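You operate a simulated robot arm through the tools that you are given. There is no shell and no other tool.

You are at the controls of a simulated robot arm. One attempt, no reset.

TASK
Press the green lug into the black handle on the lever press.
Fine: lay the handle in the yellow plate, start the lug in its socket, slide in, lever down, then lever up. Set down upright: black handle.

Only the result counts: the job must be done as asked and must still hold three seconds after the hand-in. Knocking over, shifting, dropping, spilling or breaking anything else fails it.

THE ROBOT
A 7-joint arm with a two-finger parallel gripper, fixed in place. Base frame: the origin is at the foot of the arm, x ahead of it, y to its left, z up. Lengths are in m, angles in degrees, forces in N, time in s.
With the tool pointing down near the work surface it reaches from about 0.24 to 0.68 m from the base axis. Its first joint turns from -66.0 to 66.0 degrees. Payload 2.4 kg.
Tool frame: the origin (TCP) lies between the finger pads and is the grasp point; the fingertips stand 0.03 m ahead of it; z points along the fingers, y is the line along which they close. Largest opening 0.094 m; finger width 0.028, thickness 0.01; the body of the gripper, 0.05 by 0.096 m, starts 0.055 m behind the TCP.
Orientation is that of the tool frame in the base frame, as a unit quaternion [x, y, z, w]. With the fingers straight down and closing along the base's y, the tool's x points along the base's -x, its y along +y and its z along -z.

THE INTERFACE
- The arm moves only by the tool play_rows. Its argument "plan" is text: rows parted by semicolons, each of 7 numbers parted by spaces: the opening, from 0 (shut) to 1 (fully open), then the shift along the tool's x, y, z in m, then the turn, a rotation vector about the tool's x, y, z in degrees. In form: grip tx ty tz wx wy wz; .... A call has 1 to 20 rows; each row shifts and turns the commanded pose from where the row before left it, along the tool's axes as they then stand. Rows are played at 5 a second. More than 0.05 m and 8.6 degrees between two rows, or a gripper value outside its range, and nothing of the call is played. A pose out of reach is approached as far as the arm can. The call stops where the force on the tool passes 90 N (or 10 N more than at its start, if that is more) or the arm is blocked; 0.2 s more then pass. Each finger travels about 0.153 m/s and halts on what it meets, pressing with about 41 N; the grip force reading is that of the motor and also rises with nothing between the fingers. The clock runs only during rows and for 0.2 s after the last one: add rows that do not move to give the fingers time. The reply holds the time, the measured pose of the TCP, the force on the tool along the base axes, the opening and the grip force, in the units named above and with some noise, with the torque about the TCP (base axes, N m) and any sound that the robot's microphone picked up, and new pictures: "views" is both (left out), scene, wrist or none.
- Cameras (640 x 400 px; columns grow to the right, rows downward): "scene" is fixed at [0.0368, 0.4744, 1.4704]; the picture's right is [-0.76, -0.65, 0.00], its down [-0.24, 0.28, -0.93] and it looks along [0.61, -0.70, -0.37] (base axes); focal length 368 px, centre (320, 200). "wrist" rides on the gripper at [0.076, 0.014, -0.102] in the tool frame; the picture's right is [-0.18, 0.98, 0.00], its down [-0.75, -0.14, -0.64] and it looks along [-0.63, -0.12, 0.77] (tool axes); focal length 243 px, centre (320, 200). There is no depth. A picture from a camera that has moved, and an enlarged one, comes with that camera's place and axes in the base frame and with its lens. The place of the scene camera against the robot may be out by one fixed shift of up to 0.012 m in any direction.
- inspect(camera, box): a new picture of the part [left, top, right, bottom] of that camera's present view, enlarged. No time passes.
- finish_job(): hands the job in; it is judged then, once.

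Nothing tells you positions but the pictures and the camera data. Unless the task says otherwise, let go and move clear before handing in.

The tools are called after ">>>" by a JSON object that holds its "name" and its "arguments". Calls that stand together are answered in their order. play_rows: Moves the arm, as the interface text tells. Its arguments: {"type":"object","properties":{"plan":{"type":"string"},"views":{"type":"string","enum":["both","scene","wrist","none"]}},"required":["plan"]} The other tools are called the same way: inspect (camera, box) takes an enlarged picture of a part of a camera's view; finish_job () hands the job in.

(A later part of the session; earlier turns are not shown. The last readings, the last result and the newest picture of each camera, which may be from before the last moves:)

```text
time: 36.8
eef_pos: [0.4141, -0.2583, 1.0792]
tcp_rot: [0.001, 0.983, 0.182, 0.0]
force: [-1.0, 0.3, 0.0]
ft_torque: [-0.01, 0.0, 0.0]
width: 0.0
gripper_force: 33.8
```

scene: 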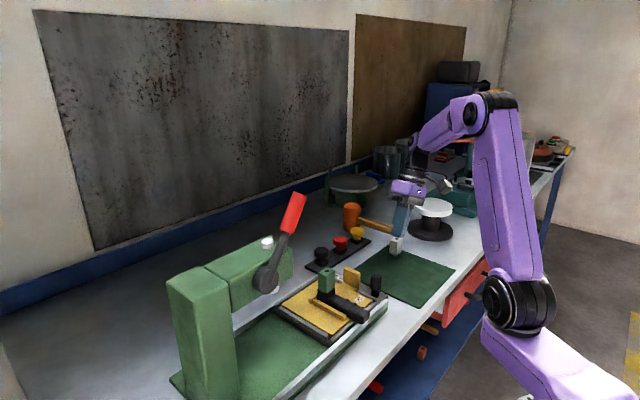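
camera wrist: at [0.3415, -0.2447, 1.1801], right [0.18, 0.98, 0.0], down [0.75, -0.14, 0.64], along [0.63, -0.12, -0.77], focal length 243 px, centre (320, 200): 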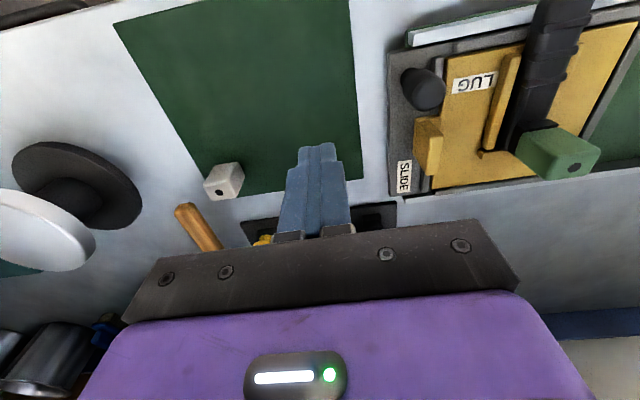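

>>> {"name": "play_rows", "arguments": {"plan": "0 0 0 0.035 0 0 0;0 0 0 0.035 0 0 0;0 0 0.001 0.025 0 0 0;0 0 0 0.0146 0 0 0;0 0 0 0 0 0 0;0 0 0 0 0 0 0", "views": "both"}}

>>> {"name": "inspect", "arguments": {"camera": "scene", "box": [330, 230, 430, 320]}}

>>> {"name": "inspect", "arguments": {"camera": "wrist", "box": [240, 60, 460, 220]}}

```text
time: 38.2
eef_pos: [0.4147, -0.2177, 0.9761]
tcp_rot: [0.0, 0.983, 0.183, 0.0]
force: [-0.2, -0.2, 0.2]
ft_torque: [0.0, 0.04, 0.0]
width: 0.0
gripper_force: 32.9
camera wrist: at [0.3387, -0.2414, 1.0754], right [0.18, 0.92, 0.35], down [0.75, -0.36, 0.55], along [0.63, 0.16, -0.76], focal length 243 px, centre (320, 200)
```

scene: 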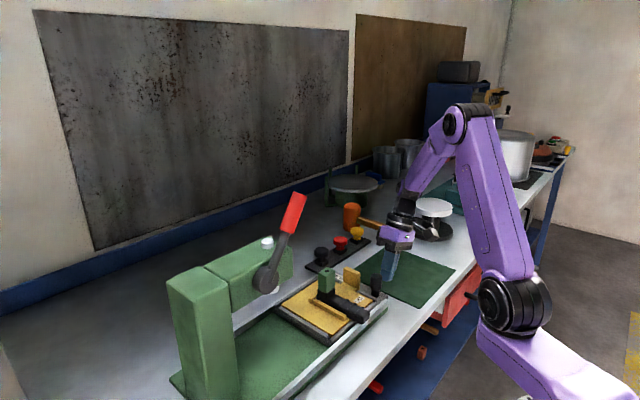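
wrist: 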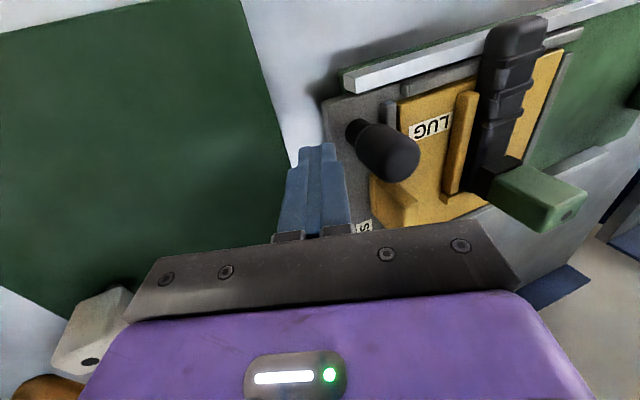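

```text
4.44 times, centred on (380, 275) of scene
camera zoom: at [0.0368, 0.4744, 1.4704], right [-0.76, -0.65, 0.0], down [-0.24, 0.28, -0.93], along [0.61, -0.7, -0.37], focal length 1637 px, centre (53, -133)
```

zoom: 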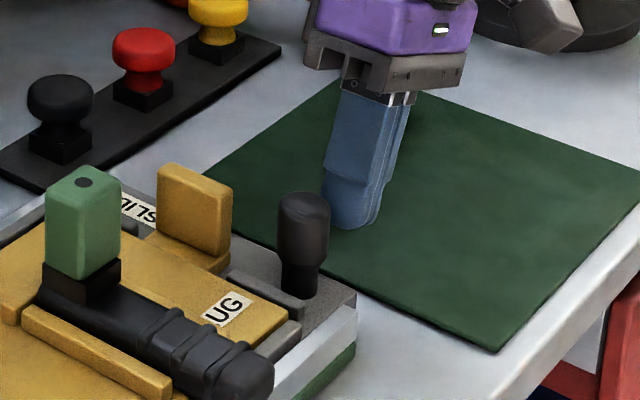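

```text
2.50 times, centred on (350, 140) of wrist
camera zoom: at [0.3387, -0.2414, 1.0754], right [0.18, 0.92, 0.35], down [0.75, -0.36, 0.55], along [0.63, 0.16, -0.76], focal length 606 px, centre (245, 350)
```

zoom: 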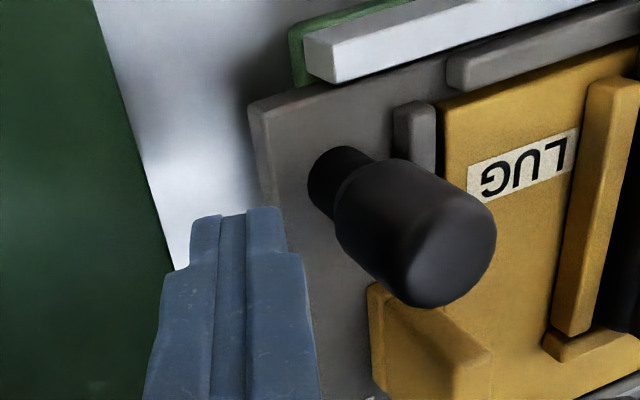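

The fingertips point at the knob's lower bulb. I'll begin pushing along +y gently.

>>> {"name": "play_rows", "arguments": {"plan": "0 0 0.00934 0.00358 0 0 0;0 0 0.00934 0.00358 0 0 0;0 0 0.00934 0.00358 0 0 0;0 0 0.00934 0.00358 0 0 0;0 0 0 0 0 0 0", "views": "both"}}

>>> {"name": "inspect", "arguments": {"camera": "scene", "box": [300, 230, 400, 330]}}

```text
time: 39.4
eef_pos: [0.4158, -0.1785, 0.9786]
tcp_rot: [0.0, 0.983, 0.182, 0.0]
force: [0.5, 0.4, 0.3]
ft_torque: [0.03, 0.04, 0.02]
width: 0.0001
gripper_force: 33.2
camera wrist: at [0.3395, -0.2021, 1.0777], right [0.18, 0.92, 0.35], down [0.75, -0.36, 0.55], along [0.63, 0.16, -0.76], focal length 243 px, centre (320, 200)
```

scene: 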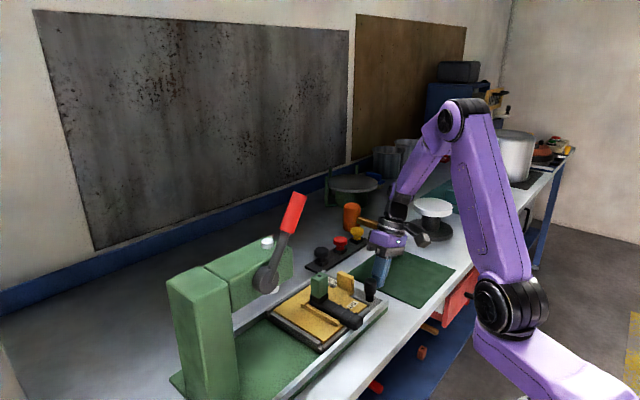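
wrist: 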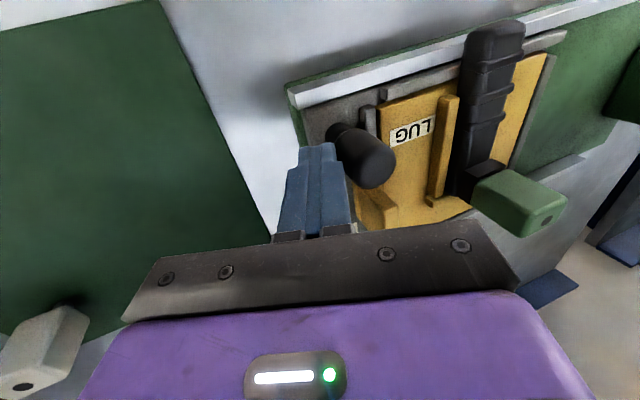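

```text
4.00 times, centred on (350, 280) of scene
camera zoom: at [0.0368, 0.4744, 1.4704], right [-0.76, -0.65, 0.0], down [-0.24, 0.28, -0.93], along [0.61, -0.7, -0.37], focal length 1473 px, centre (200, -120)
```

zoom: 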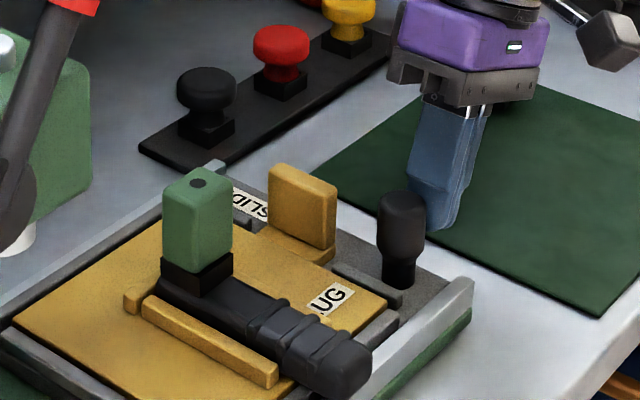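

The slide moves easily and the lug stays upright. I'll keep pushing steadily.

>>> {"name": "play_rows", "arguments": {"plan": "0 0 0.00934 0.00358 0 0 0;0 0 0.00934 0.00358 0 0 0;0 0 0.00934 0.00358 0 0 0;0 0 0.00934 0.00358 0 0 0;0 0 0.00934 0.00358 0 0 0;0 0 0.00934 0.00358 0 0 0;0 0 0.00934 0.00358 0 0 0;0 0 0.00934 0.00358 0 0 0;0 0 0 0 0 0 0", "views": "both"}}

>>> {"name": "inspect", "arguments": {"camera": "scene", "box": [250, 220, 370, 340]}}

```text
time: 41.4
eef_pos: [0.4165, -0.0972, 0.9779]
tcp_rot: [-0.001, 0.983, 0.182, 0.0]
force: [0.4, 0.4, 0.1]
ft_torque: [0.0, 0.04, -0.01]
width: 0.0
gripper_force: 33.2
camera wrist: at [0.34, -0.1208, 1.0767], right [0.18, 0.92, 0.35], down [0.75, -0.36, 0.55], along [0.63, 0.17, -0.76], focal length 243 px, centre (320, 200)
```

scene: 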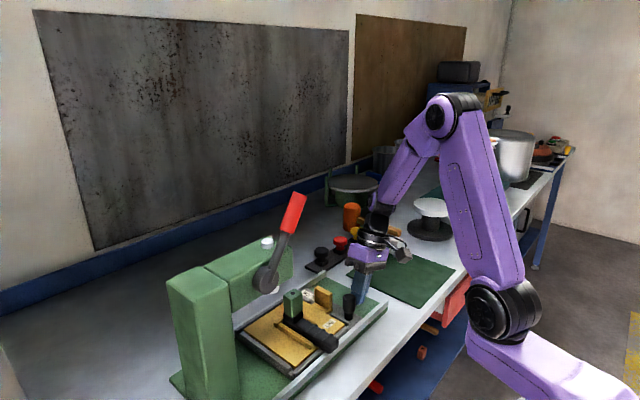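
wrist: 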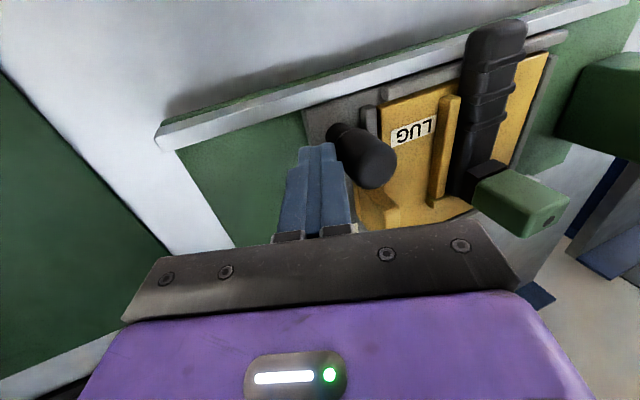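

```text
3.33 times, centred on (310, 280) of scene
camera zoom: at [0.0368, 0.4744, 1.4704], right [-0.76, -0.65, 0.0], down [-0.24, 0.28, -0.93], along [0.61, -0.7, -0.37], focal length 1228 px, centre (353, -67)
```

zoom: 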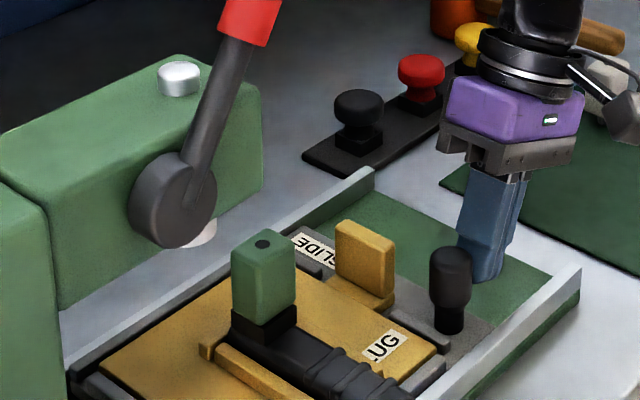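

>>> {"name": "play_rows", "arguments": {"plan": "0 0 0.0056 0.00215 0 0 0;0 0 0.0056 0.00215 0 0 0;0 0 0.0056 0.00215 0 0 0;0 0 0.0056 0.00215 0 0 0;0 0 0.0056 0.00215 0 0 0;0 0 0.0056 0.00215 0 0 0;0 0 0 0 0 0 0", "views": "both"}}

>>> {"name": "inspect", "arguments": {"camera": "scene", "box": [240, 220, 360, 340]}}

```text
time: 43.0
eef_pos: [0.4161, -0.063, 0.9777]
tcp_rot: [0.0, 0.983, 0.183, -0.001]
force: [0.5, -1.6, -0.2]
ft_torque: [-0.04, -0.07, -0.03]
width: 0.0
gripper_force: 33.1
camera wrist: at [0.3394, -0.0859, 1.0771], right [0.18, 0.92, 0.35], down [0.75, -0.36, 0.55], along [0.63, 0.17, -0.76], focal length 243 px, centre (320, 200)
```

scene: 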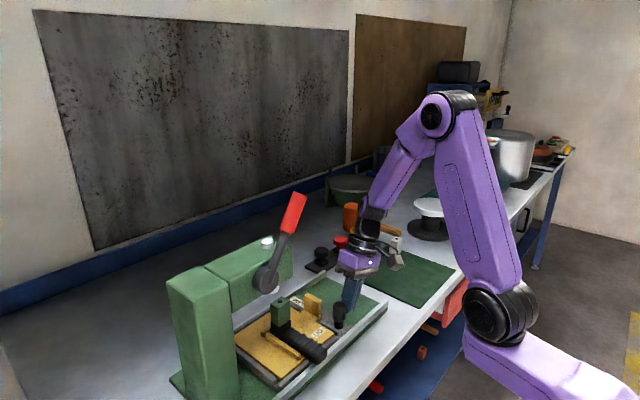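
wrist: 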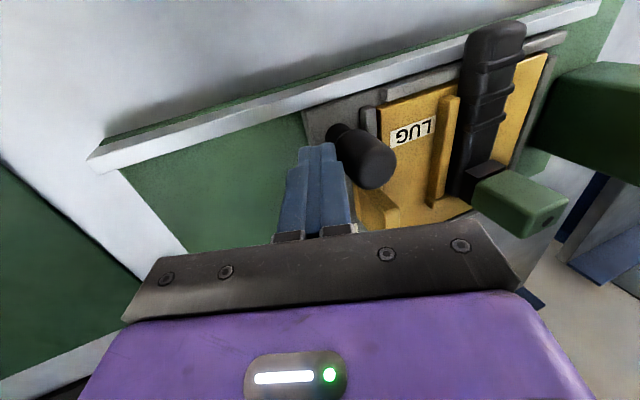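

```text
3.33 times, centred on (300, 280) of scene
camera zoom: at [0.0369, 0.4744, 1.4704], right [-0.76, -0.65, 0.0], down [-0.24, 0.28, -0.93], along [0.61, -0.7, -0.37], focal length 1228 px, centre (387, -67)
```

zoom: 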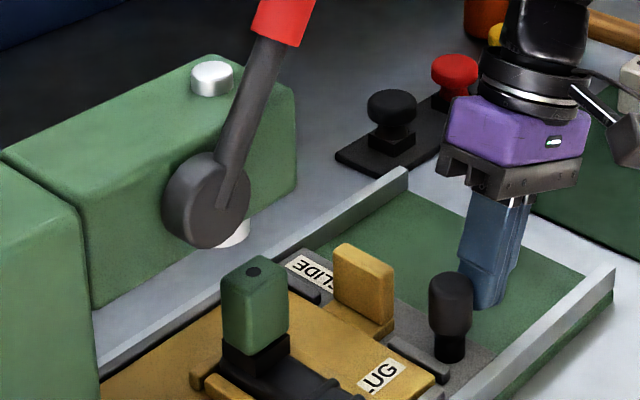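

About 2 cm remain to the ram axis. I'll push in finer steps until it reaches the stop.

>>> {"name": "play_rows", "arguments": {"plan": "0 0 0.0037 0.00143 0 0 0;0 0 0.0037 0.00143 0 0 0;0 0 0.0028 0.00107 0 0 0;0 0 0.0028 0.00107 0 0 0;0 0 0 0 0 0 0", "views": "both"}}

>>> {"name": "inspect", "arguments": {"camera": "scene", "box": [240, 220, 330, 320]}}

>>> {"name": "inspect", "arguments": {"camera": "wrist", "box": [400, 0, 640, 280]}}

```text
time: 44.2
eef_pos: [0.4154, -0.0493, 0.9767]
tcp_rot: [-0.001, 0.983, 0.182, 0.0]
force: [-0.7, -1.8, 0.3]
ft_torque: [-0.01, 0.01, 0.0]
width: 0.0
gripper_force: 33.3
camera wrist: at [0.3393, -0.0724, 1.0763], right [0.18, 0.92, 0.35], down [0.75, -0.36, 0.55], along [0.63, 0.17, -0.76], focal length 243 px, centre (320, 200)
```

scene: 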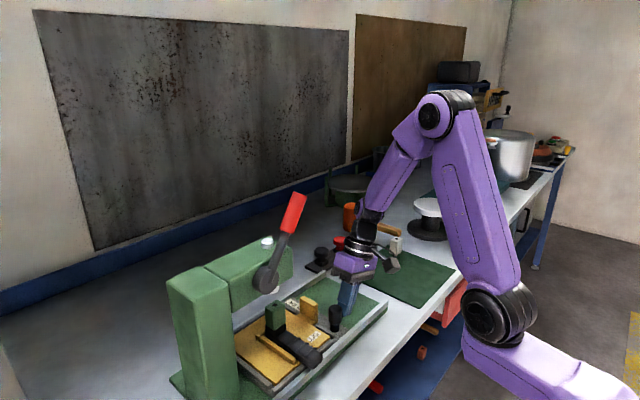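
wrist: 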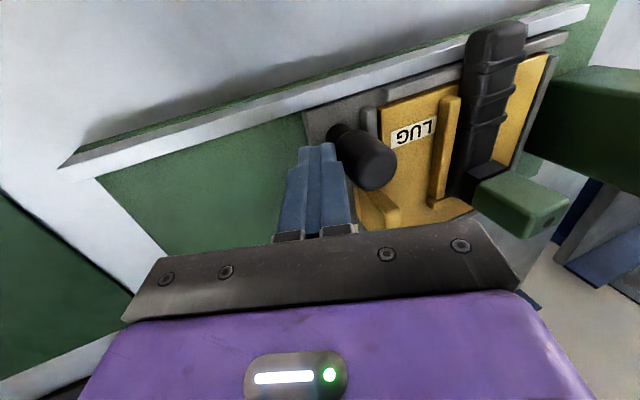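

```text
4.00 times, centred on (285, 270) of scene
camera zoom: at [0.0368, 0.4744, 1.4704], right [-0.76, -0.65, 0.0], down [-0.24, 0.28, -0.93], along [0.61, -0.7, -0.37], focal length 1473 px, centre (460, -80)
```

zoom: 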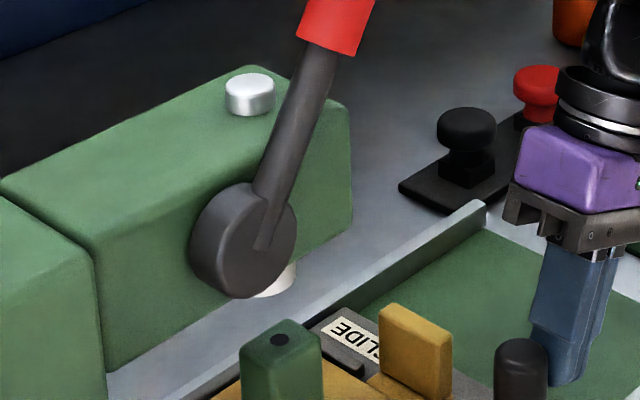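

```text
1.43 times, centred on (520, 140) of wrist
camera zoom: at [0.3393, -0.0724, 1.0763], right [0.18, 0.92, 0.35], down [0.75, -0.36, 0.55], along [0.63, 0.17, -0.76], focal length 347 px, centre (34, 286)
```

zoom: 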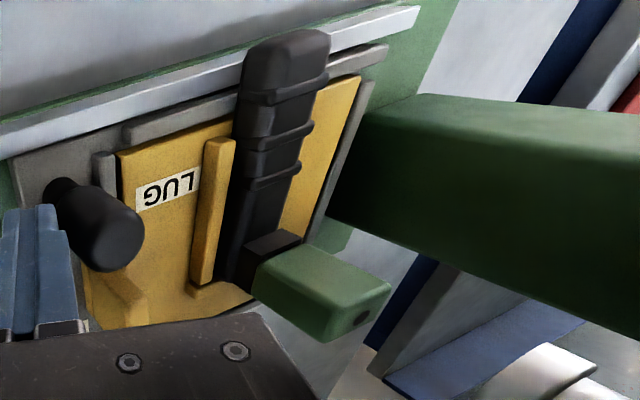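

The lug is nearly under the ram. I'll continue in 2 mm steps looking for the end stop.

>>> {"name": "play_rows", "arguments": {"plan": "0 0 0.0019 0.0007 0 0 0;0 0 0.0019 0.0007 0 0 0;0 0 0.0019 0.0007 0 0 0;0 0 0 0 0 0 0", "views": "none"}}

>>> {"name": "inspect", "arguments": {"camera": "scene", "box": [240, 240, 320, 320]}}

```text
time: 45.2
eef_pos: [0.4169, -0.0412, 0.9779]
tcp_rot: [0.0, 0.983, 0.182, 0.0]
force: [-1.3, -2.1, -1.7]
ft_torque: [-0.06, 0.04, 0.02]
width: 0.0001
gripper_force: 33.0
```

```text
5.00 times, centred on (280, 280) of scene
camera zoom: at [0.0368, 0.4744, 1.4704], right [-0.76, -0.65, 0.0], down [-0.24, 0.28, -0.93], along [0.61, -0.7, -0.37], focal length 1841 px, centre (520, -200)
```

zoom: 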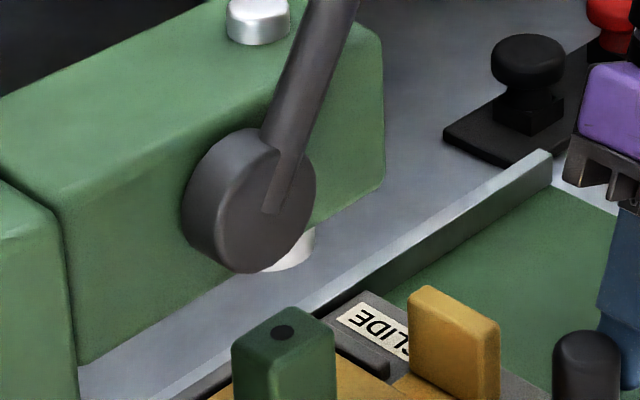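

>>> {"name": "play_rows", "arguments": {"plan": "0 0 0.0019 0.0007 0 0 0;0 0 0.0019 0.0007 0 0 0;0 0 0.0019 0.0007 0 0 0;0 0 0 0 0 0 0", "views": "none"}}

>>> {"name": "inspect", "arguments": {"camera": "scene", "box": [240, 240, 320, 320]}}

```text
time: 46.2
eef_pos: [0.4155, -0.0369, 0.9783]
tcp_rot: [0.001, 0.984, 0.18, 0.001]
force: [-0.5, -10.8, 1.7]
ft_torque: [-0.22, 0.02, 0.03]
width: 0.0001
gripper_force: 33.2
```

```text
5.00 times, centred on (280, 280) of scene
camera zoom: at [0.0368, 0.4741, 1.4705], right [-0.76, -0.65, 0.0], down [-0.24, 0.28, -0.93], along [0.61, -0.7, -0.37], focal length 1841 px, centre (520, -200)
```

zoom: 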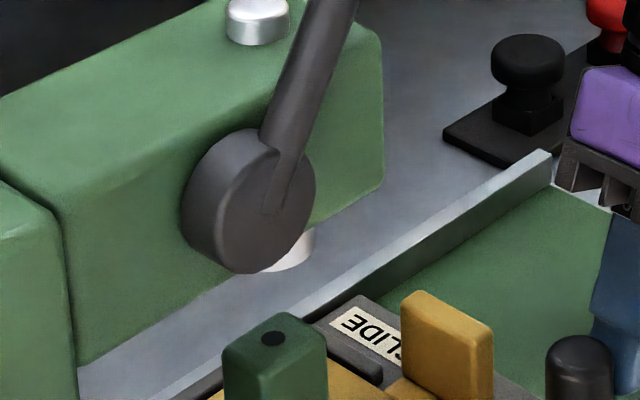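

Force has risen to about 11 N, so the slide seems to be at its stop. One small extra nudge to confirm.

>>> {"name": "play_rows", "arguments": {"plan": "0 0 0.0014 0.0005 0 0 0;0 0 0 0 0 0 0", "views": "none"}}

>>> {"name": "inspect", "arguments": {"camera": "scene", "box": [240, 240, 320, 320]}}

```text
time: 46.8
eef_pos: [0.4159, -0.0382, 0.9776]
tcp_rot: [0.001, 0.983, 0.182, 0.0]
force: [-5.2, -27.7, 5.9]
ft_torque: [-0.59, 0.1, 0.04]
width: 0.0
gripper_force: 33.0
```

```text
5.00 times, centred on (280, 280) of scene
camera zoom: at [0.0366, 0.4736, 1.4707], right [-0.76, -0.65, 0.0], down [-0.24, 0.28, -0.93], along [0.61, -0.7, -0.37], focal length 1841 px, centre (520, -200)
```

zoom: 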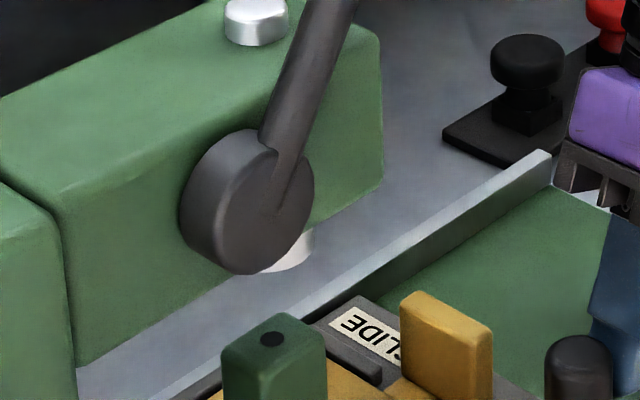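

The slide is firmly at its stop with the lug under the ram. I'll back away from the knob, rise and untilt, then study the lever.

>>> {"name": "play_rows", "arguments": {"plan": "0 0 -0.01 -0.0038 0 0 0;0 0 -0.028 -0.0107 0 0 0;0 0 -0.028 -0.0107 0 0 0;0 0 0.0143 -0.0374 0 0 0;0 0 0.0143 -0.0374 0 0 0;0 0 0.0143 -0.0374 0 0 0;0 0 0 0 7 0 0;0 0 0 0 7 0 0;0 0 0 0 7 0 0;0 0 0 0 0 0 0;0 0 0 0 0 0 0", "views": "both"}}

>>> {"name": "inspect", "arguments": {"camera": "wrist", "box": [300, 0, 640, 260]}}

>>> {"name": "inspect", "arguments": {"camera": "scene", "box": [220, 180, 340, 320]}}

```text
time: 49.2
eef_pos: [0.4167, -0.1058, 1.0977]
tcp_rot: [0.0, 1.0, -0.001, 0.001]
force: [-0.7, 0.3, 0.7]
ft_torque: [0.0, 0.02, 0.0]
width: 0.0002
gripper_force: 32.9
camera wrist: at [0.3406, -0.0916, 1.198], right [0.18, 0.98, 0.0], down [0.75, -0.14, 0.64], along [0.63, -0.12, -0.77], focal length 243 px, centre (320, 200)
```

scene: 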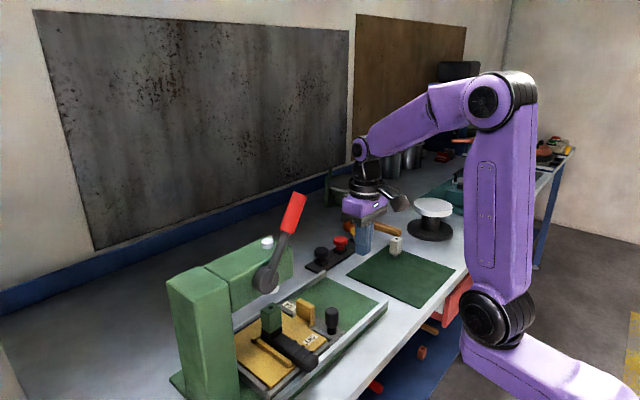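
wrist: 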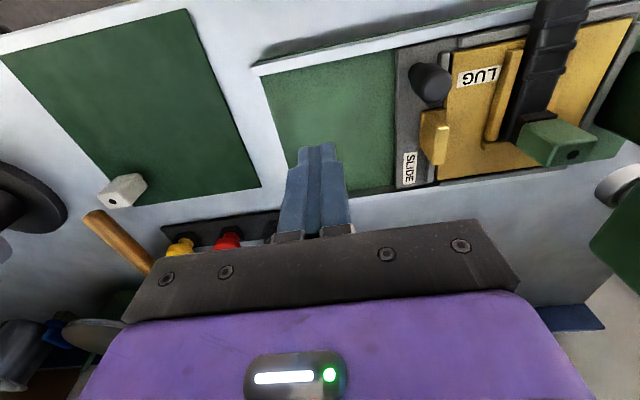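

```text
1.54 times, centred on (470, 130) of wrist
camera zoom: at [0.3406, -0.0916, 1.198], right [0.18, 0.98, 0.0], down [0.75, -0.14, 0.64], along [0.63, -0.12, -0.77], focal length 373 px, centre (89, 308)
```

zoom: 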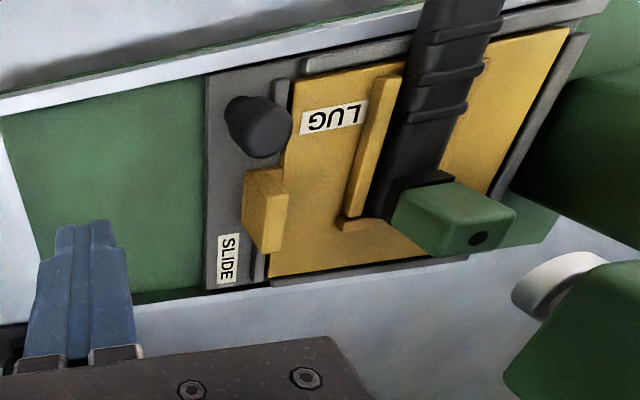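

```text
2.86 times, centred on (280, 250) of scene
camera zoom: at [0.0368, 0.4744, 1.4704], right [-0.76, -0.65, 0.0], down [-0.24, 0.28, -0.93], along [0.61, -0.7, -0.37], focal length 1052 px, centre (434, 57)
```

zoom: 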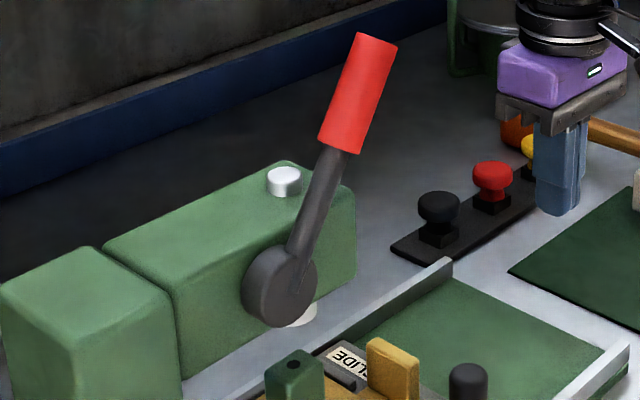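

The slide stays in place and the lug is under the ram. I'll raise the arm and look at the lever from a second angle to locate its hub and grip.

>>> {"name": "play_rows", "arguments": {"plan": "0 0.018 0 -0.045 0 0 0;0 0.018 0 -0.045 0 0 0;0 0.018 0 -0.045 0 0 0;0 0.018 0 -0.045 0 0 0;0 0.018 0 -0.045 0 0 0;0 0 0.02 -0.03 0 0 0;0 0 0.04 0 0 0 0;0 0 0.04 0 0 0 0;0 0 0.04 0 0 0 0;0 0 0 0 0 0 0;0 0 0 0 0 0 0", "views": "both"}}

>>> {"name": "inspect", "arguments": {"camera": "wrist", "box": [300, 0, 640, 260]}}

```text
time: 51.6
eef_pos: [0.3284, 0.0316, 1.3486]
tcp_rot: [0.001, 1.0, 0.001, 0.0]
force: [0.0, 0.1, -0.5]
ft_torque: [0.0, 0.01, -0.01]
width: 0.0001
gripper_force: 33.6
out of reach, approached as far as the arm can: row 6
camera wrist: at [0.252, 0.0463, 1.4494], right [0.18, 0.98, 0.0], down [0.75, -0.14, 0.64], along [0.63, -0.12, -0.77], focal length 243 px, centre (320, 200)
```

scene: 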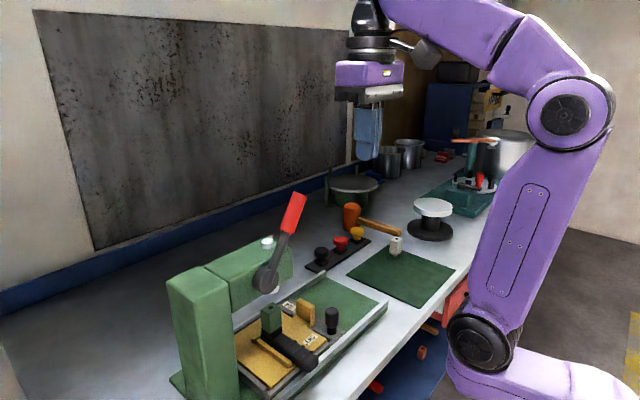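
wrist: 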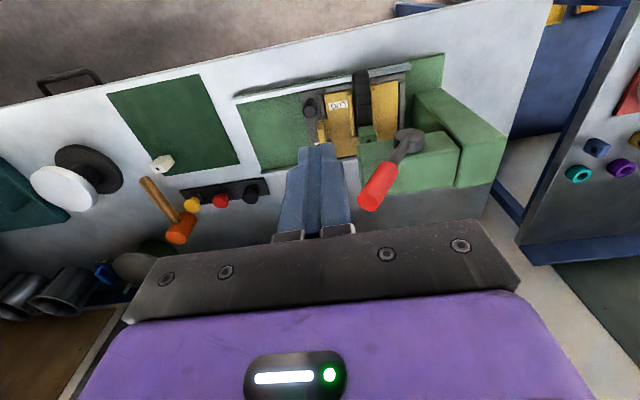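

```text
1.54 times, centred on (470, 130) of wrist
camera zoom: at [0.252, 0.0463, 1.4494], right [0.18, 0.98, 0.0], down [0.75, -0.14, 0.64], along [0.63, -0.12, -0.77], focal length 373 px, centre (89, 308)
```

zoom: 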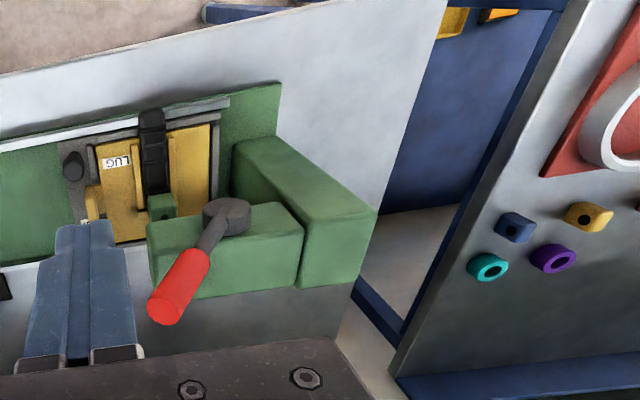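

>>> {"name": "inspect", "arguments": {"camera": "wrist", "box": [340, 110, 460, 220]}}

```text
3.64 times, centred on (400, 165) of wrist
camera zoom: at [0.252, 0.0463, 1.4494], right [0.18, 0.98, 0.0], down [0.75, -0.14, 0.64], along [0.63, -0.12, -0.77], focal length 882 px, centre (29, 327)
```

zoom: 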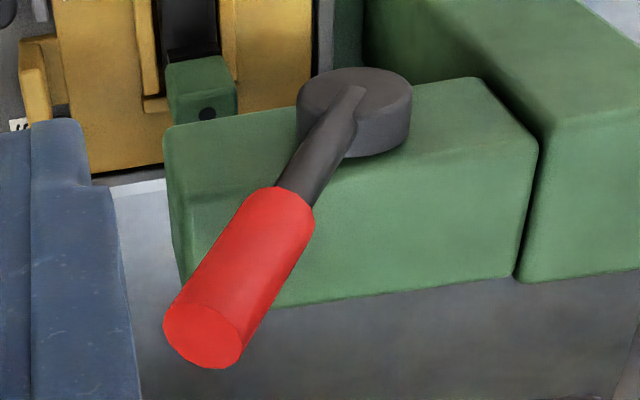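

From two wrist views the lever hub is at about (0.433, 0.147, 1.116) and the red end at (0.4315, 0.067, 1.244), so it swings in the y–z plane at x≈0.432 with radius ≈0.15. The press head starts at x≥0.449, y≥0.072. I'll yaw the gripper 90° so the fingers close along x with the camera on the −y side.

>>> {"name": "play_rows", "arguments": {"plan": "0.3 0 0 0.01 0 0 -5;0.6 0 0 0 0 0 -8.5;0.6 0 0 0 0 0 -8.5;0.6 0 0 0 0 0 -8.5;0.6 0 0 0 0 0 -8.5;0.6 0 0 0 0 0 -8.5;0.6 0 0 0 0 0 -8.5;0.6 0 0 0 0 0 -8.5;0.6 0 0 0 0 0 -8.5;0.6 0 0 0 0 0 -8.5;0.6 0 0 0 0 0 -8.5;0.6 0 0 0 0 0 0;0.6 0 0 0 0 0 0", "views": "both"}}

```text
time: 54.4
eef_pos: [0.3281, 0.0304, 1.3377]
tcp_rot: [0.708, -0.706, 0.0, 0.0]
force: [0.2, -1.2, 0.1]
ft_torque: [0.03, -0.02, 0.0]
width: 0.0566
gripper_force: 0.0
camera wrist: at [0.313, -0.0444, 1.4389], right [-0.98, 0.18, 0.0], down [0.14, 0.75, 0.64], along [0.12, 0.63, -0.77], focal length 243 px, centre (320, 200)
```

scene: 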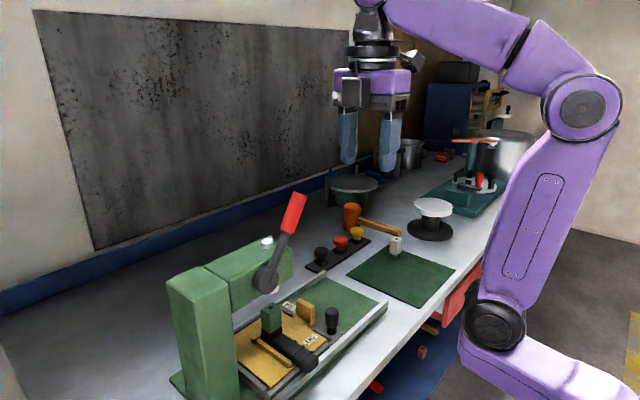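
wrist: 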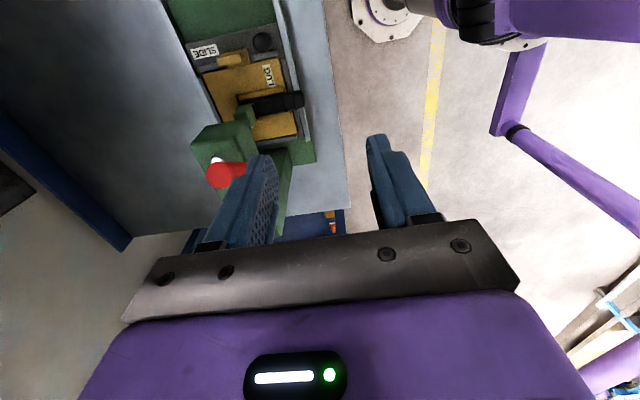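

The fingers now close along x. I'll enlarge the lever in this view for another position fix.

>>> {"name": "inspect", "arguments": {"camera": "wrist", "box": [180, 110, 300, 220]}}

```text
3.64 times, centred on (240, 165) of wrist
camera zoom: at [0.313, -0.0444, 1.4389], right [-0.98, 0.18, 0.0], down [0.14, 0.75, 0.64], along [0.12, 0.63, -0.77], focal length 882 px, centre (611, 327)
```

zoom: 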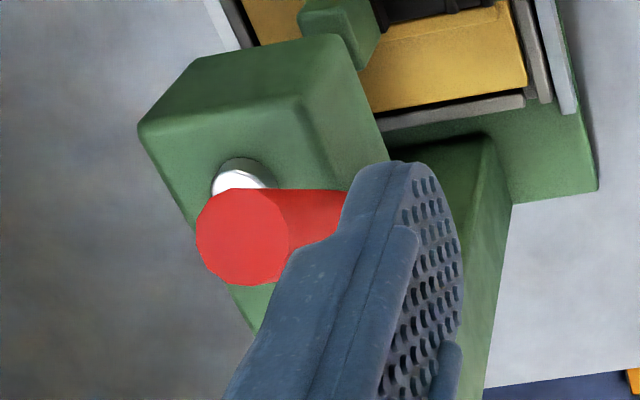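

The red end is confirmed at about (0.433, 0.068, 1.244), radius ≈12 mm. I'll move above the grip with the fingers straddling it in x, keeping the tips above the lever end.

>>> {"name": "play_rows", "arguments": {"plan": "0.6 0 0 0.043 0 0 0;0.6 -0.0157 -0.0348 0 0 0 0;0.6 -0.0157 -0.0348 0 0 0 0;0.6 -0.0157 -0.0348 0 0 0 0;0.6 0 0 0 0 0 0;0.6 0 0 0 0 0 0", "views": "both"}}

>>> {"name": "inspect", "arguments": {"camera": "wrist", "box": [220, 60, 420, 240]}}

>>> {"name": "inspect", "arguments": {"camera": "scene", "box": [230, 140, 350, 280]}}

```text
time: 55.8
eef_pos: [0.4332, 0.0808, 1.2939]
tcp_rot: [0.707, -0.707, 0.0, 0.0]
force: [-0.5, -0.1, 0.5]
ft_torque: [-0.02, 0.01, -0.02]
width: 0.0565
gripper_force: 0.0
camera wrist: at [0.4183, 0.0037, 1.3946], right [-0.98, 0.18, 0.0], down [0.14, 0.75, 0.64], along [0.12, 0.63, -0.77], focal length 243 px, centre (320, 200)
```

scene: 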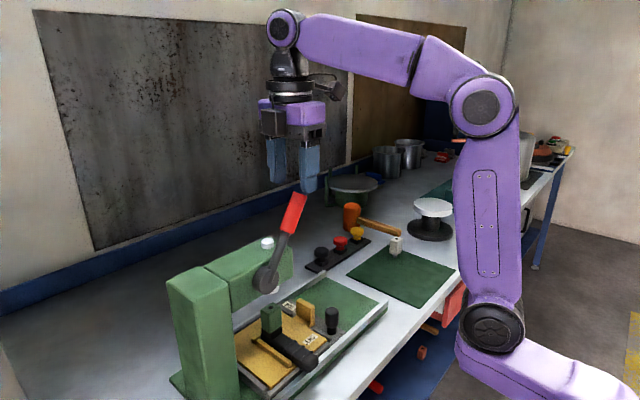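
wrist: 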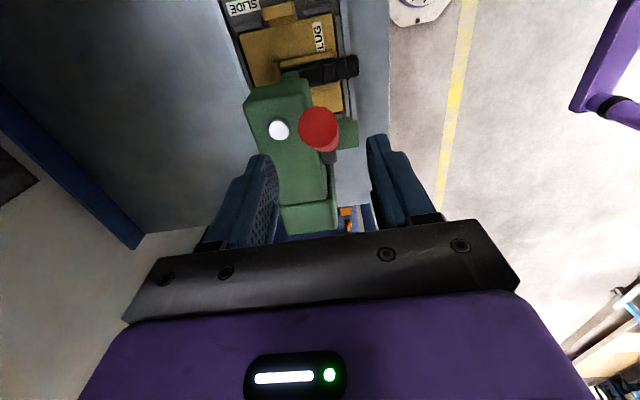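

```text
2.22 times, centred on (320, 150) of wrist
camera zoom: at [0.4183, 0.0037, 1.3946], right [-0.98, 0.18, 0.0], down [0.14, 0.75, 0.64], along [0.12, 0.63, -0.77], focal length 539 px, centre (320, 311)
```

zoom: 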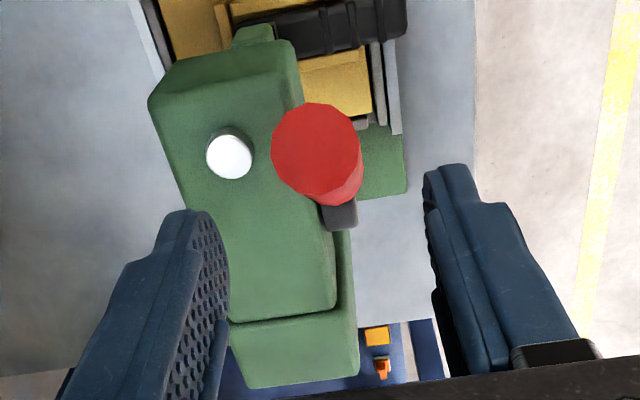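

```text
2.86 times, centred on (290, 210) of scene
camera zoom: at [0.0368, 0.4744, 1.4704], right [-0.76, -0.65, 0.0], down [-0.24, 0.28, -0.93], along [0.61, -0.7, -0.37], focal length 1052 px, centre (406, 171)
```

zoom: 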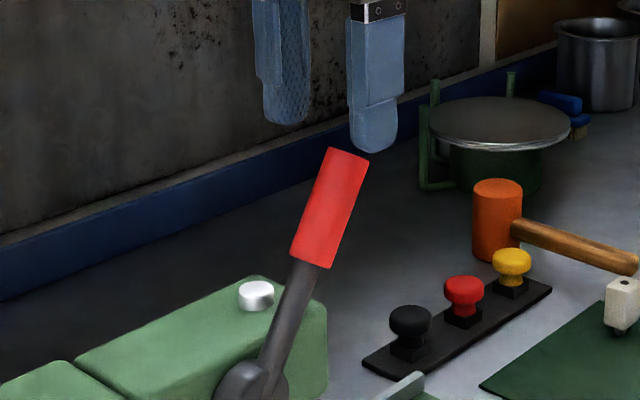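

The grip is centred between the fingers. I'll descend over it and close.

>>> {"name": "play_rows", "arguments": {"plan": "0.6 0.002 0.001 0.03 0 0 0;0.6 0 0 0.025 0 0 0;0.6 0 0 0.011 0 0 0;0.6 0 0 0 0 0 0;0.45 0 0 0 0 0 0;0.35 0 0 0 0 0 0;0.25 0 0 0 0 0 0;0.15 0 0 0 0 0 0;0.15 0 0 0 0 0 0", "views": "both"}}

>>> {"name": "inspect", "arguments": {"camera": "scene", "box": [230, 140, 350, 280]}}

>>> {"name": "inspect", "arguments": {"camera": "wrist", "box": [220, 60, 420, 240]}}

```text
time: 57.8
eef_pos: [0.4314, 0.076, 1.2281]
tcp_rot: [-0.707, 0.707, -0.001, 0.001]
force: [11.3, 1.0, -1.7]
ft_torque: [0.06, 0.2, 0.11]
width: 0.0299
gripper_force: 44.7
camera wrist: at [0.4171, 0.0005, 1.3292], right [-0.98, 0.18, 0.0], down [0.14, 0.75, 0.64], along [0.12, 0.63, -0.77], focal length 243 px, centre (320, 200)
```

scene: 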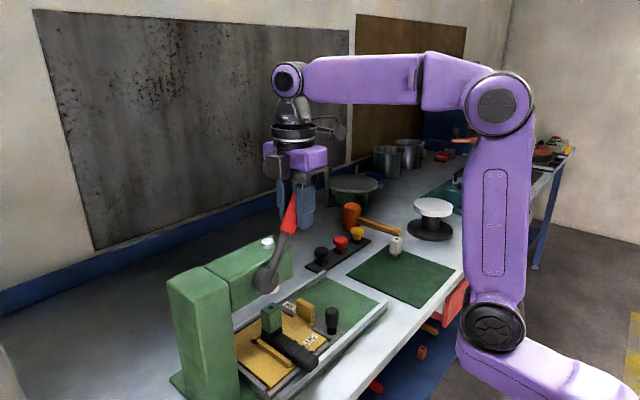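
wrist: 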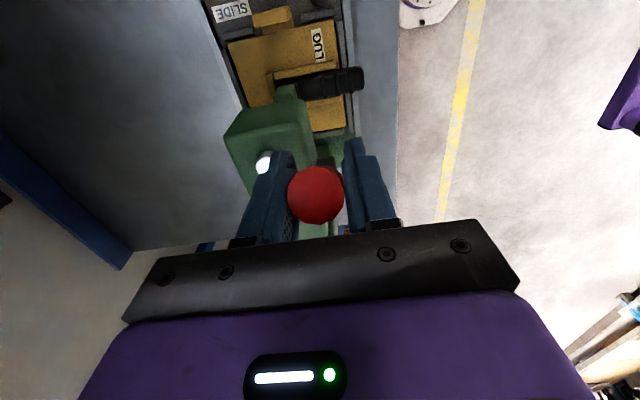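

```text
2.86 times, centred on (290, 210) of scene
camera zoom: at [0.0373, 0.4744, 1.4704], right [-0.76, -0.65, 0.0], down [-0.24, 0.28, -0.93], along [0.61, -0.7, -0.37], focal length 1052 px, centre (406, 171)
```

zoom: 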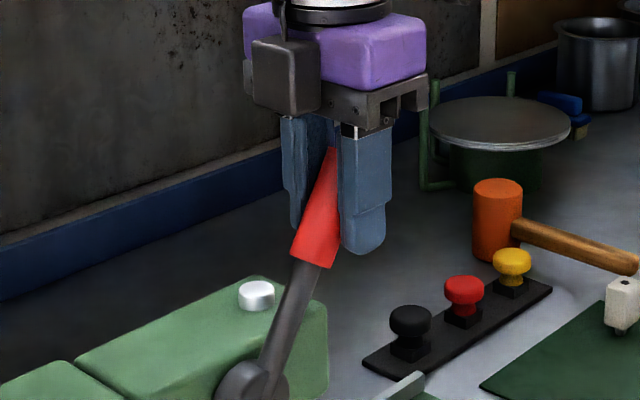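

```text
2.22 times, centred on (320, 150) of wrist
camera zoom: at [0.4171, 0.0005, 1.3292], right [-0.98, 0.18, 0.0], down [0.14, 0.75, 0.64], along [0.12, 0.63, -0.77], focal length 539 px, centre (320, 311)
```

zoom: 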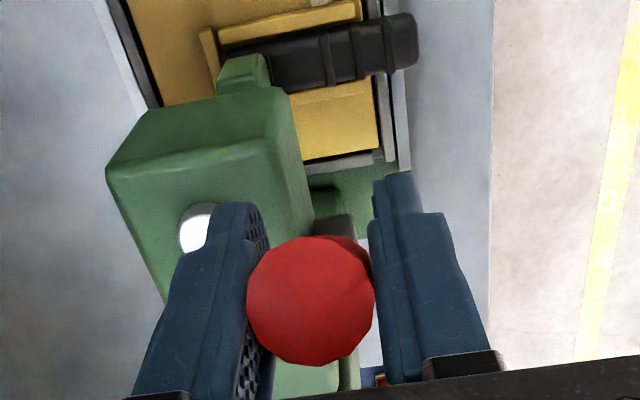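

The red grip is held. I'll swing it along its arc about the hub at (y 0.147, z 1.116), first by 18°, checking forces.

>>> {"name": "play_rows", "arguments": {"plan": "0.15 0.0055 -0.0007 0.0038 0 0 0;0.15 0.0058 0 0.0041 0 0 0;0.15 0.0052 0 0.0045 0 0 0;0.15 0.0052 0 0.0046 0 0 0;0.15 0.0047 0 0.005 0 0 0;0.15 0.0047 0 0.0051 0 0 0;0.15 0 0 0 0 0 0", "views": "both"}}

>>> {"name": "inspect", "arguments": {"camera": "scene", "box": [220, 160, 340, 300]}}

```text
time: 59.4
eef_pos: [0.4339, 0.0449, 1.2007]
tcp_rot: [-0.706, 0.708, 0.001, -0.002]
force: [0.2, 1.7, 2.1]
ft_torque: [0.47, 0.07, -0.19]
width: 0.0301
gripper_force: 45.2
camera wrist: at [0.4173, -0.031, 1.3027], right [-0.98, 0.19, 0.0], down [0.14, 0.75, 0.64], along [0.12, 0.63, -0.77], focal length 243 px, centre (320, 200)
```

scene: 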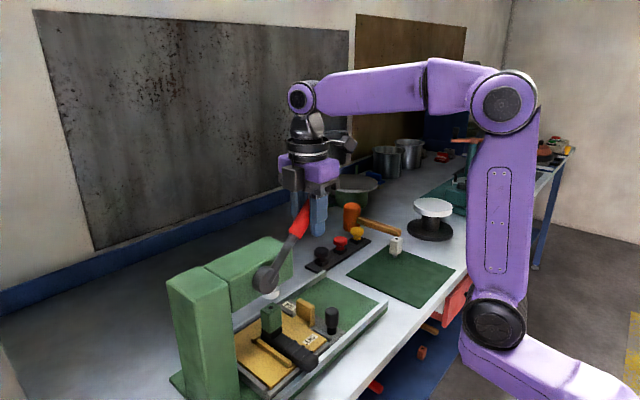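
wrist: 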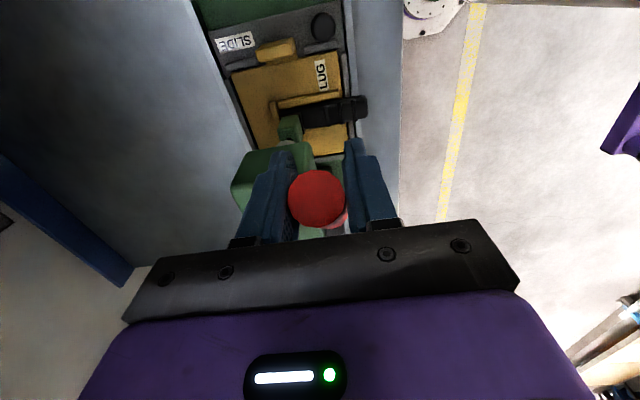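

```text
2.86 times, centred on (280, 230) of scene
camera zoom: at [0.0368, 0.4744, 1.4704], right [-0.76, -0.65, 0.0], down [-0.24, 0.28, -0.93], along [0.61, -0.7, -0.37], focal length 1052 px, centre (434, 114)
```

zoom: 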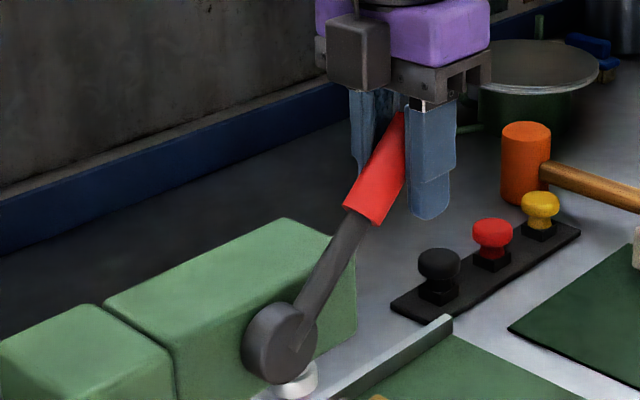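

The lever turns freely and the ram is coming down. I'll continue another 18°.

>>> {"name": "play_rows", "arguments": {"plan": "0.15 0.0043 0 0.0054 0 0 0;0.15 0.004 0 0.0056 0 0 0;0.15 0.0038 0 0.0058 0 0 0;0.15 0.0033 0 0.006 0 0 0;0.15 0.0031 0 0.0062 0 0 0;0.15 0.0028 0 0.0064 0 0 0;0.15 0 0 0 0 0 0", "views": "scene"}}

>>> {"name": "inspect", "arguments": {"camera": "scene", "box": [220, 190, 340, 330]}}

```text
time: 61.0
eef_pos: [0.4318, 0.0238, 1.1679]
tcp_rot: [-0.706, 0.708, 0.0, 0.001]
force: [3.4, -3.9, 12.2]
ft_torque: [1.4, 0.09, 0.07]
width: 0.0303
gripper_force: 45.1
```

scene: 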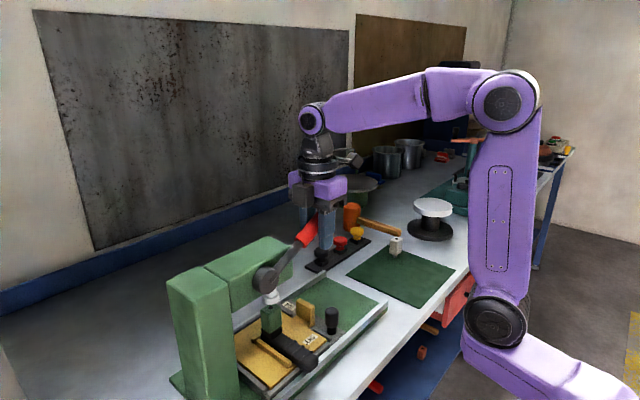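

```text
2.86 times, centred on (280, 260) of scene
camera zoom: at [0.0368, 0.4742, 1.4705], right [-0.76, -0.65, 0.0], down [-0.24, 0.28, -0.93], along [0.61, -0.7, -0.37], focal length 1052 px, centre (434, 29)
```

zoom: 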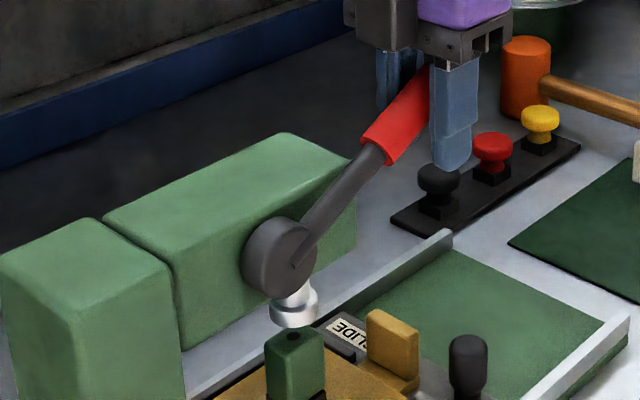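

The ram face is just above the lug and well centred. I'll continue in small steps into the pressing stroke.

>>> {"name": "play_rows", "arguments": {"plan": "0.15 0.0024 0 0.0064 0 0 0;0.15 0.0021 0 0.0066 0 0 0;0.15 0 0 0 0 0 0", "views": "none"}}

>>> {"name": "inspect", "arguments": {"camera": "scene", "box": [240, 220, 330, 320]}}

```text
time: 61.8
eef_pos: [0.4313, 0.0187, 1.154]
tcp_rot: [-0.706, 0.708, 0.0, 0.0]
force: [3.2, -12.0, 12.7]
ft_torque: [1.45, 0.06, 0.14]
width: 0.0299
gripper_force: 44.9
```

```text
4.00 times, centred on (285, 270) of scene
camera zoom: at [0.0367, 0.4739, 1.4706], right [-0.76, -0.65, 0.0], down [-0.24, 0.28, -0.93], along [0.61, -0.7, -0.37], focal length 1473 px, centre (460, -80)
```

zoom: 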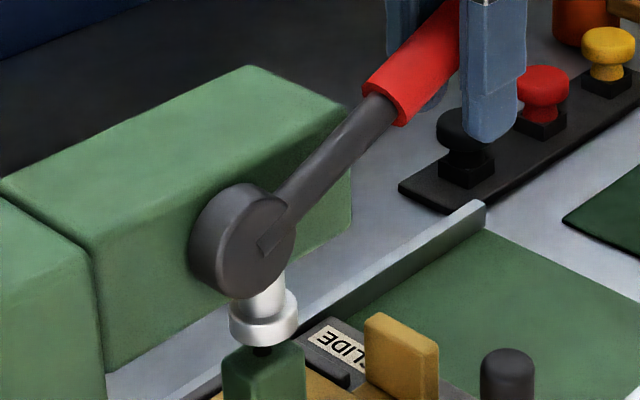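

>>> {"name": "play_rows", "arguments": {"plan": "0.15 0.0025 0 0.0067 0 0 0;0.15 0.0017 0 0.0068 0 0 0;0.15 0 0 0 0 0 0", "views": "none"}}

>>> {"name": "inspect", "arguments": {"camera": "scene", "box": [240, 220, 330, 320]}}

```text
time: 62.6
eef_pos: [0.4318, 0.0146, 1.1406]
tcp_rot: [0.708, -0.706, 0.0, 0.001]
force: [2.5, -7.9, 11.2]
ft_torque: [1.48, -0.01, -0.01]
width: 0.0303
gripper_force: 45.4
```

```text
4.00 times, centred on (285, 270) of scene
camera zoom: at [0.0367, 0.4741, 1.4705], right [-0.76, -0.65, 0.0], down [-0.24, 0.28, -0.93], along [0.61, -0.7, -0.37], focal length 1473 px, centre (460, -80)
```

zoom: 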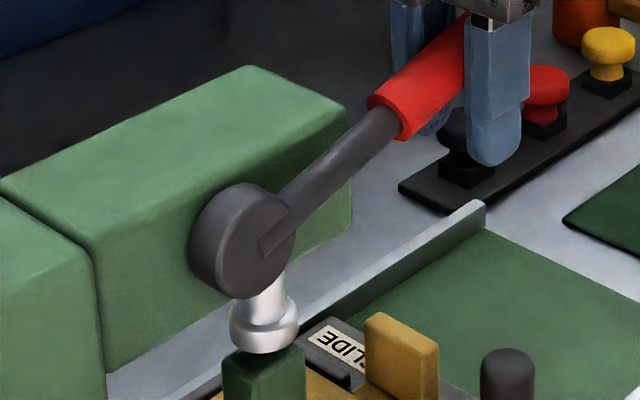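

The ram has reached the lug top. I'll press on in 3° steps, watching the force.

>>> {"name": "play_rows", "arguments": {"plan": "0.15 0.001 0 0.0068 0 0 0;0.15 0 0 0 0 0 0", "views": "none"}}

>>> {"name": "inspect", "arguments": {"camera": "scene", "box": [240, 240, 320, 320]}}

```text
time: 63.2
eef_pos: [0.4311, 0.0144, 1.1334]
tcp_rot: [-0.707, 0.707, 0.001, 0.0]
force: [-5.3, -7.3, 10.1]
ft_torque: [1.48, -0.11, -0.05]
width: 0.0305
gripper_force: 45.2
```

```text
5.00 times, centred on (280, 280) of scene
camera zoom: at [0.0365, 0.4741, 1.4705], right [-0.76, -0.65, 0.0], down [-0.24, 0.28, -0.93], along [0.61, -0.7, -0.37], focal length 1841 px, centre (520, -200)
```

zoom: 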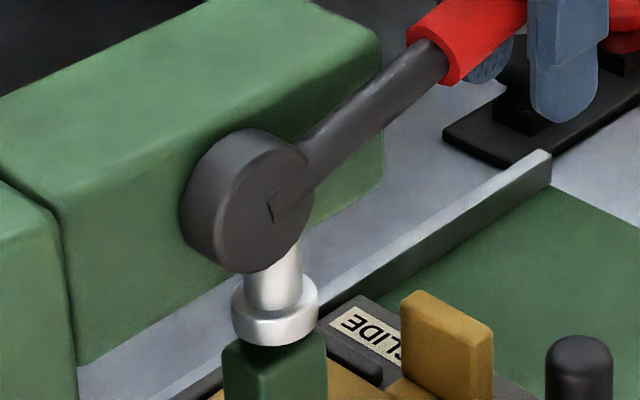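

>>> {"name": "play_rows", "arguments": {"plan": "0.15 0.0007 0 0.0069 0 0 0;0.15 0.0003 0 0.0069 0 0 0;0.15 0 0 0 0 0 0", "views": "none"}}

>>> {"name": "inspect", "arguments": {"camera": "scene", "box": [240, 240, 320, 320]}}

```text
time: 64.0
eef_pos: [0.4319, 0.0134, 1.1188]
tcp_rot: [0.707, -0.707, -0.001, 0.0]
force: [-7.2, -8.0, 9.6]
ft_torque: [1.48, -0.17, 0.01]
width: 0.0303
gripper_force: 45.5
```

```text
5.00 times, centred on (280, 280) of scene
camera zoom: at [0.0364, 0.4741, 1.4705], right [-0.76, -0.65, 0.0], down [-0.24, 0.28, -0.93], along [0.61, -0.7, -0.37], focal length 1841 px, centre (520, -200)
```

zoom: 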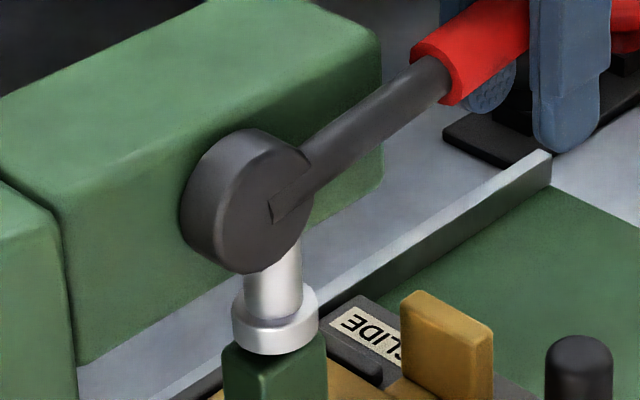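

>>> {"name": "play_rows", "arguments": {"plan": "0.15 0 0 0.0069 0 0 0;0.15 0 0 0 0 0 0", "views": "none"}}

>>> {"name": "inspect", "arguments": {"camera": "scene", "box": [250, 260, 310, 320]}}

```text
time: 64.6
eef_pos: [0.4318, 0.0132, 1.1133]
tcp_rot: [0.707, -0.707, 0.0, 0.0]
force: [-3.8, -7.8, 9.4]
ft_torque: [1.48, -0.08, 0.04]
width: 0.0307
gripper_force: 45.1
```

```text
6.67 times, centred on (280, 290) of scene
camera zoom: at [0.0366, 0.4741, 1.4705], right [-0.76, -0.65, 0.0], down [-0.24, 0.28, -0.93], along [0.61, -0.7, -0.37], focal length 2455 px, centre (587, -400)
```

zoom: 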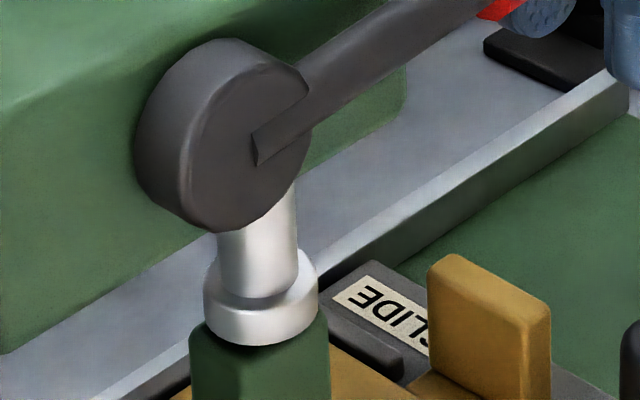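

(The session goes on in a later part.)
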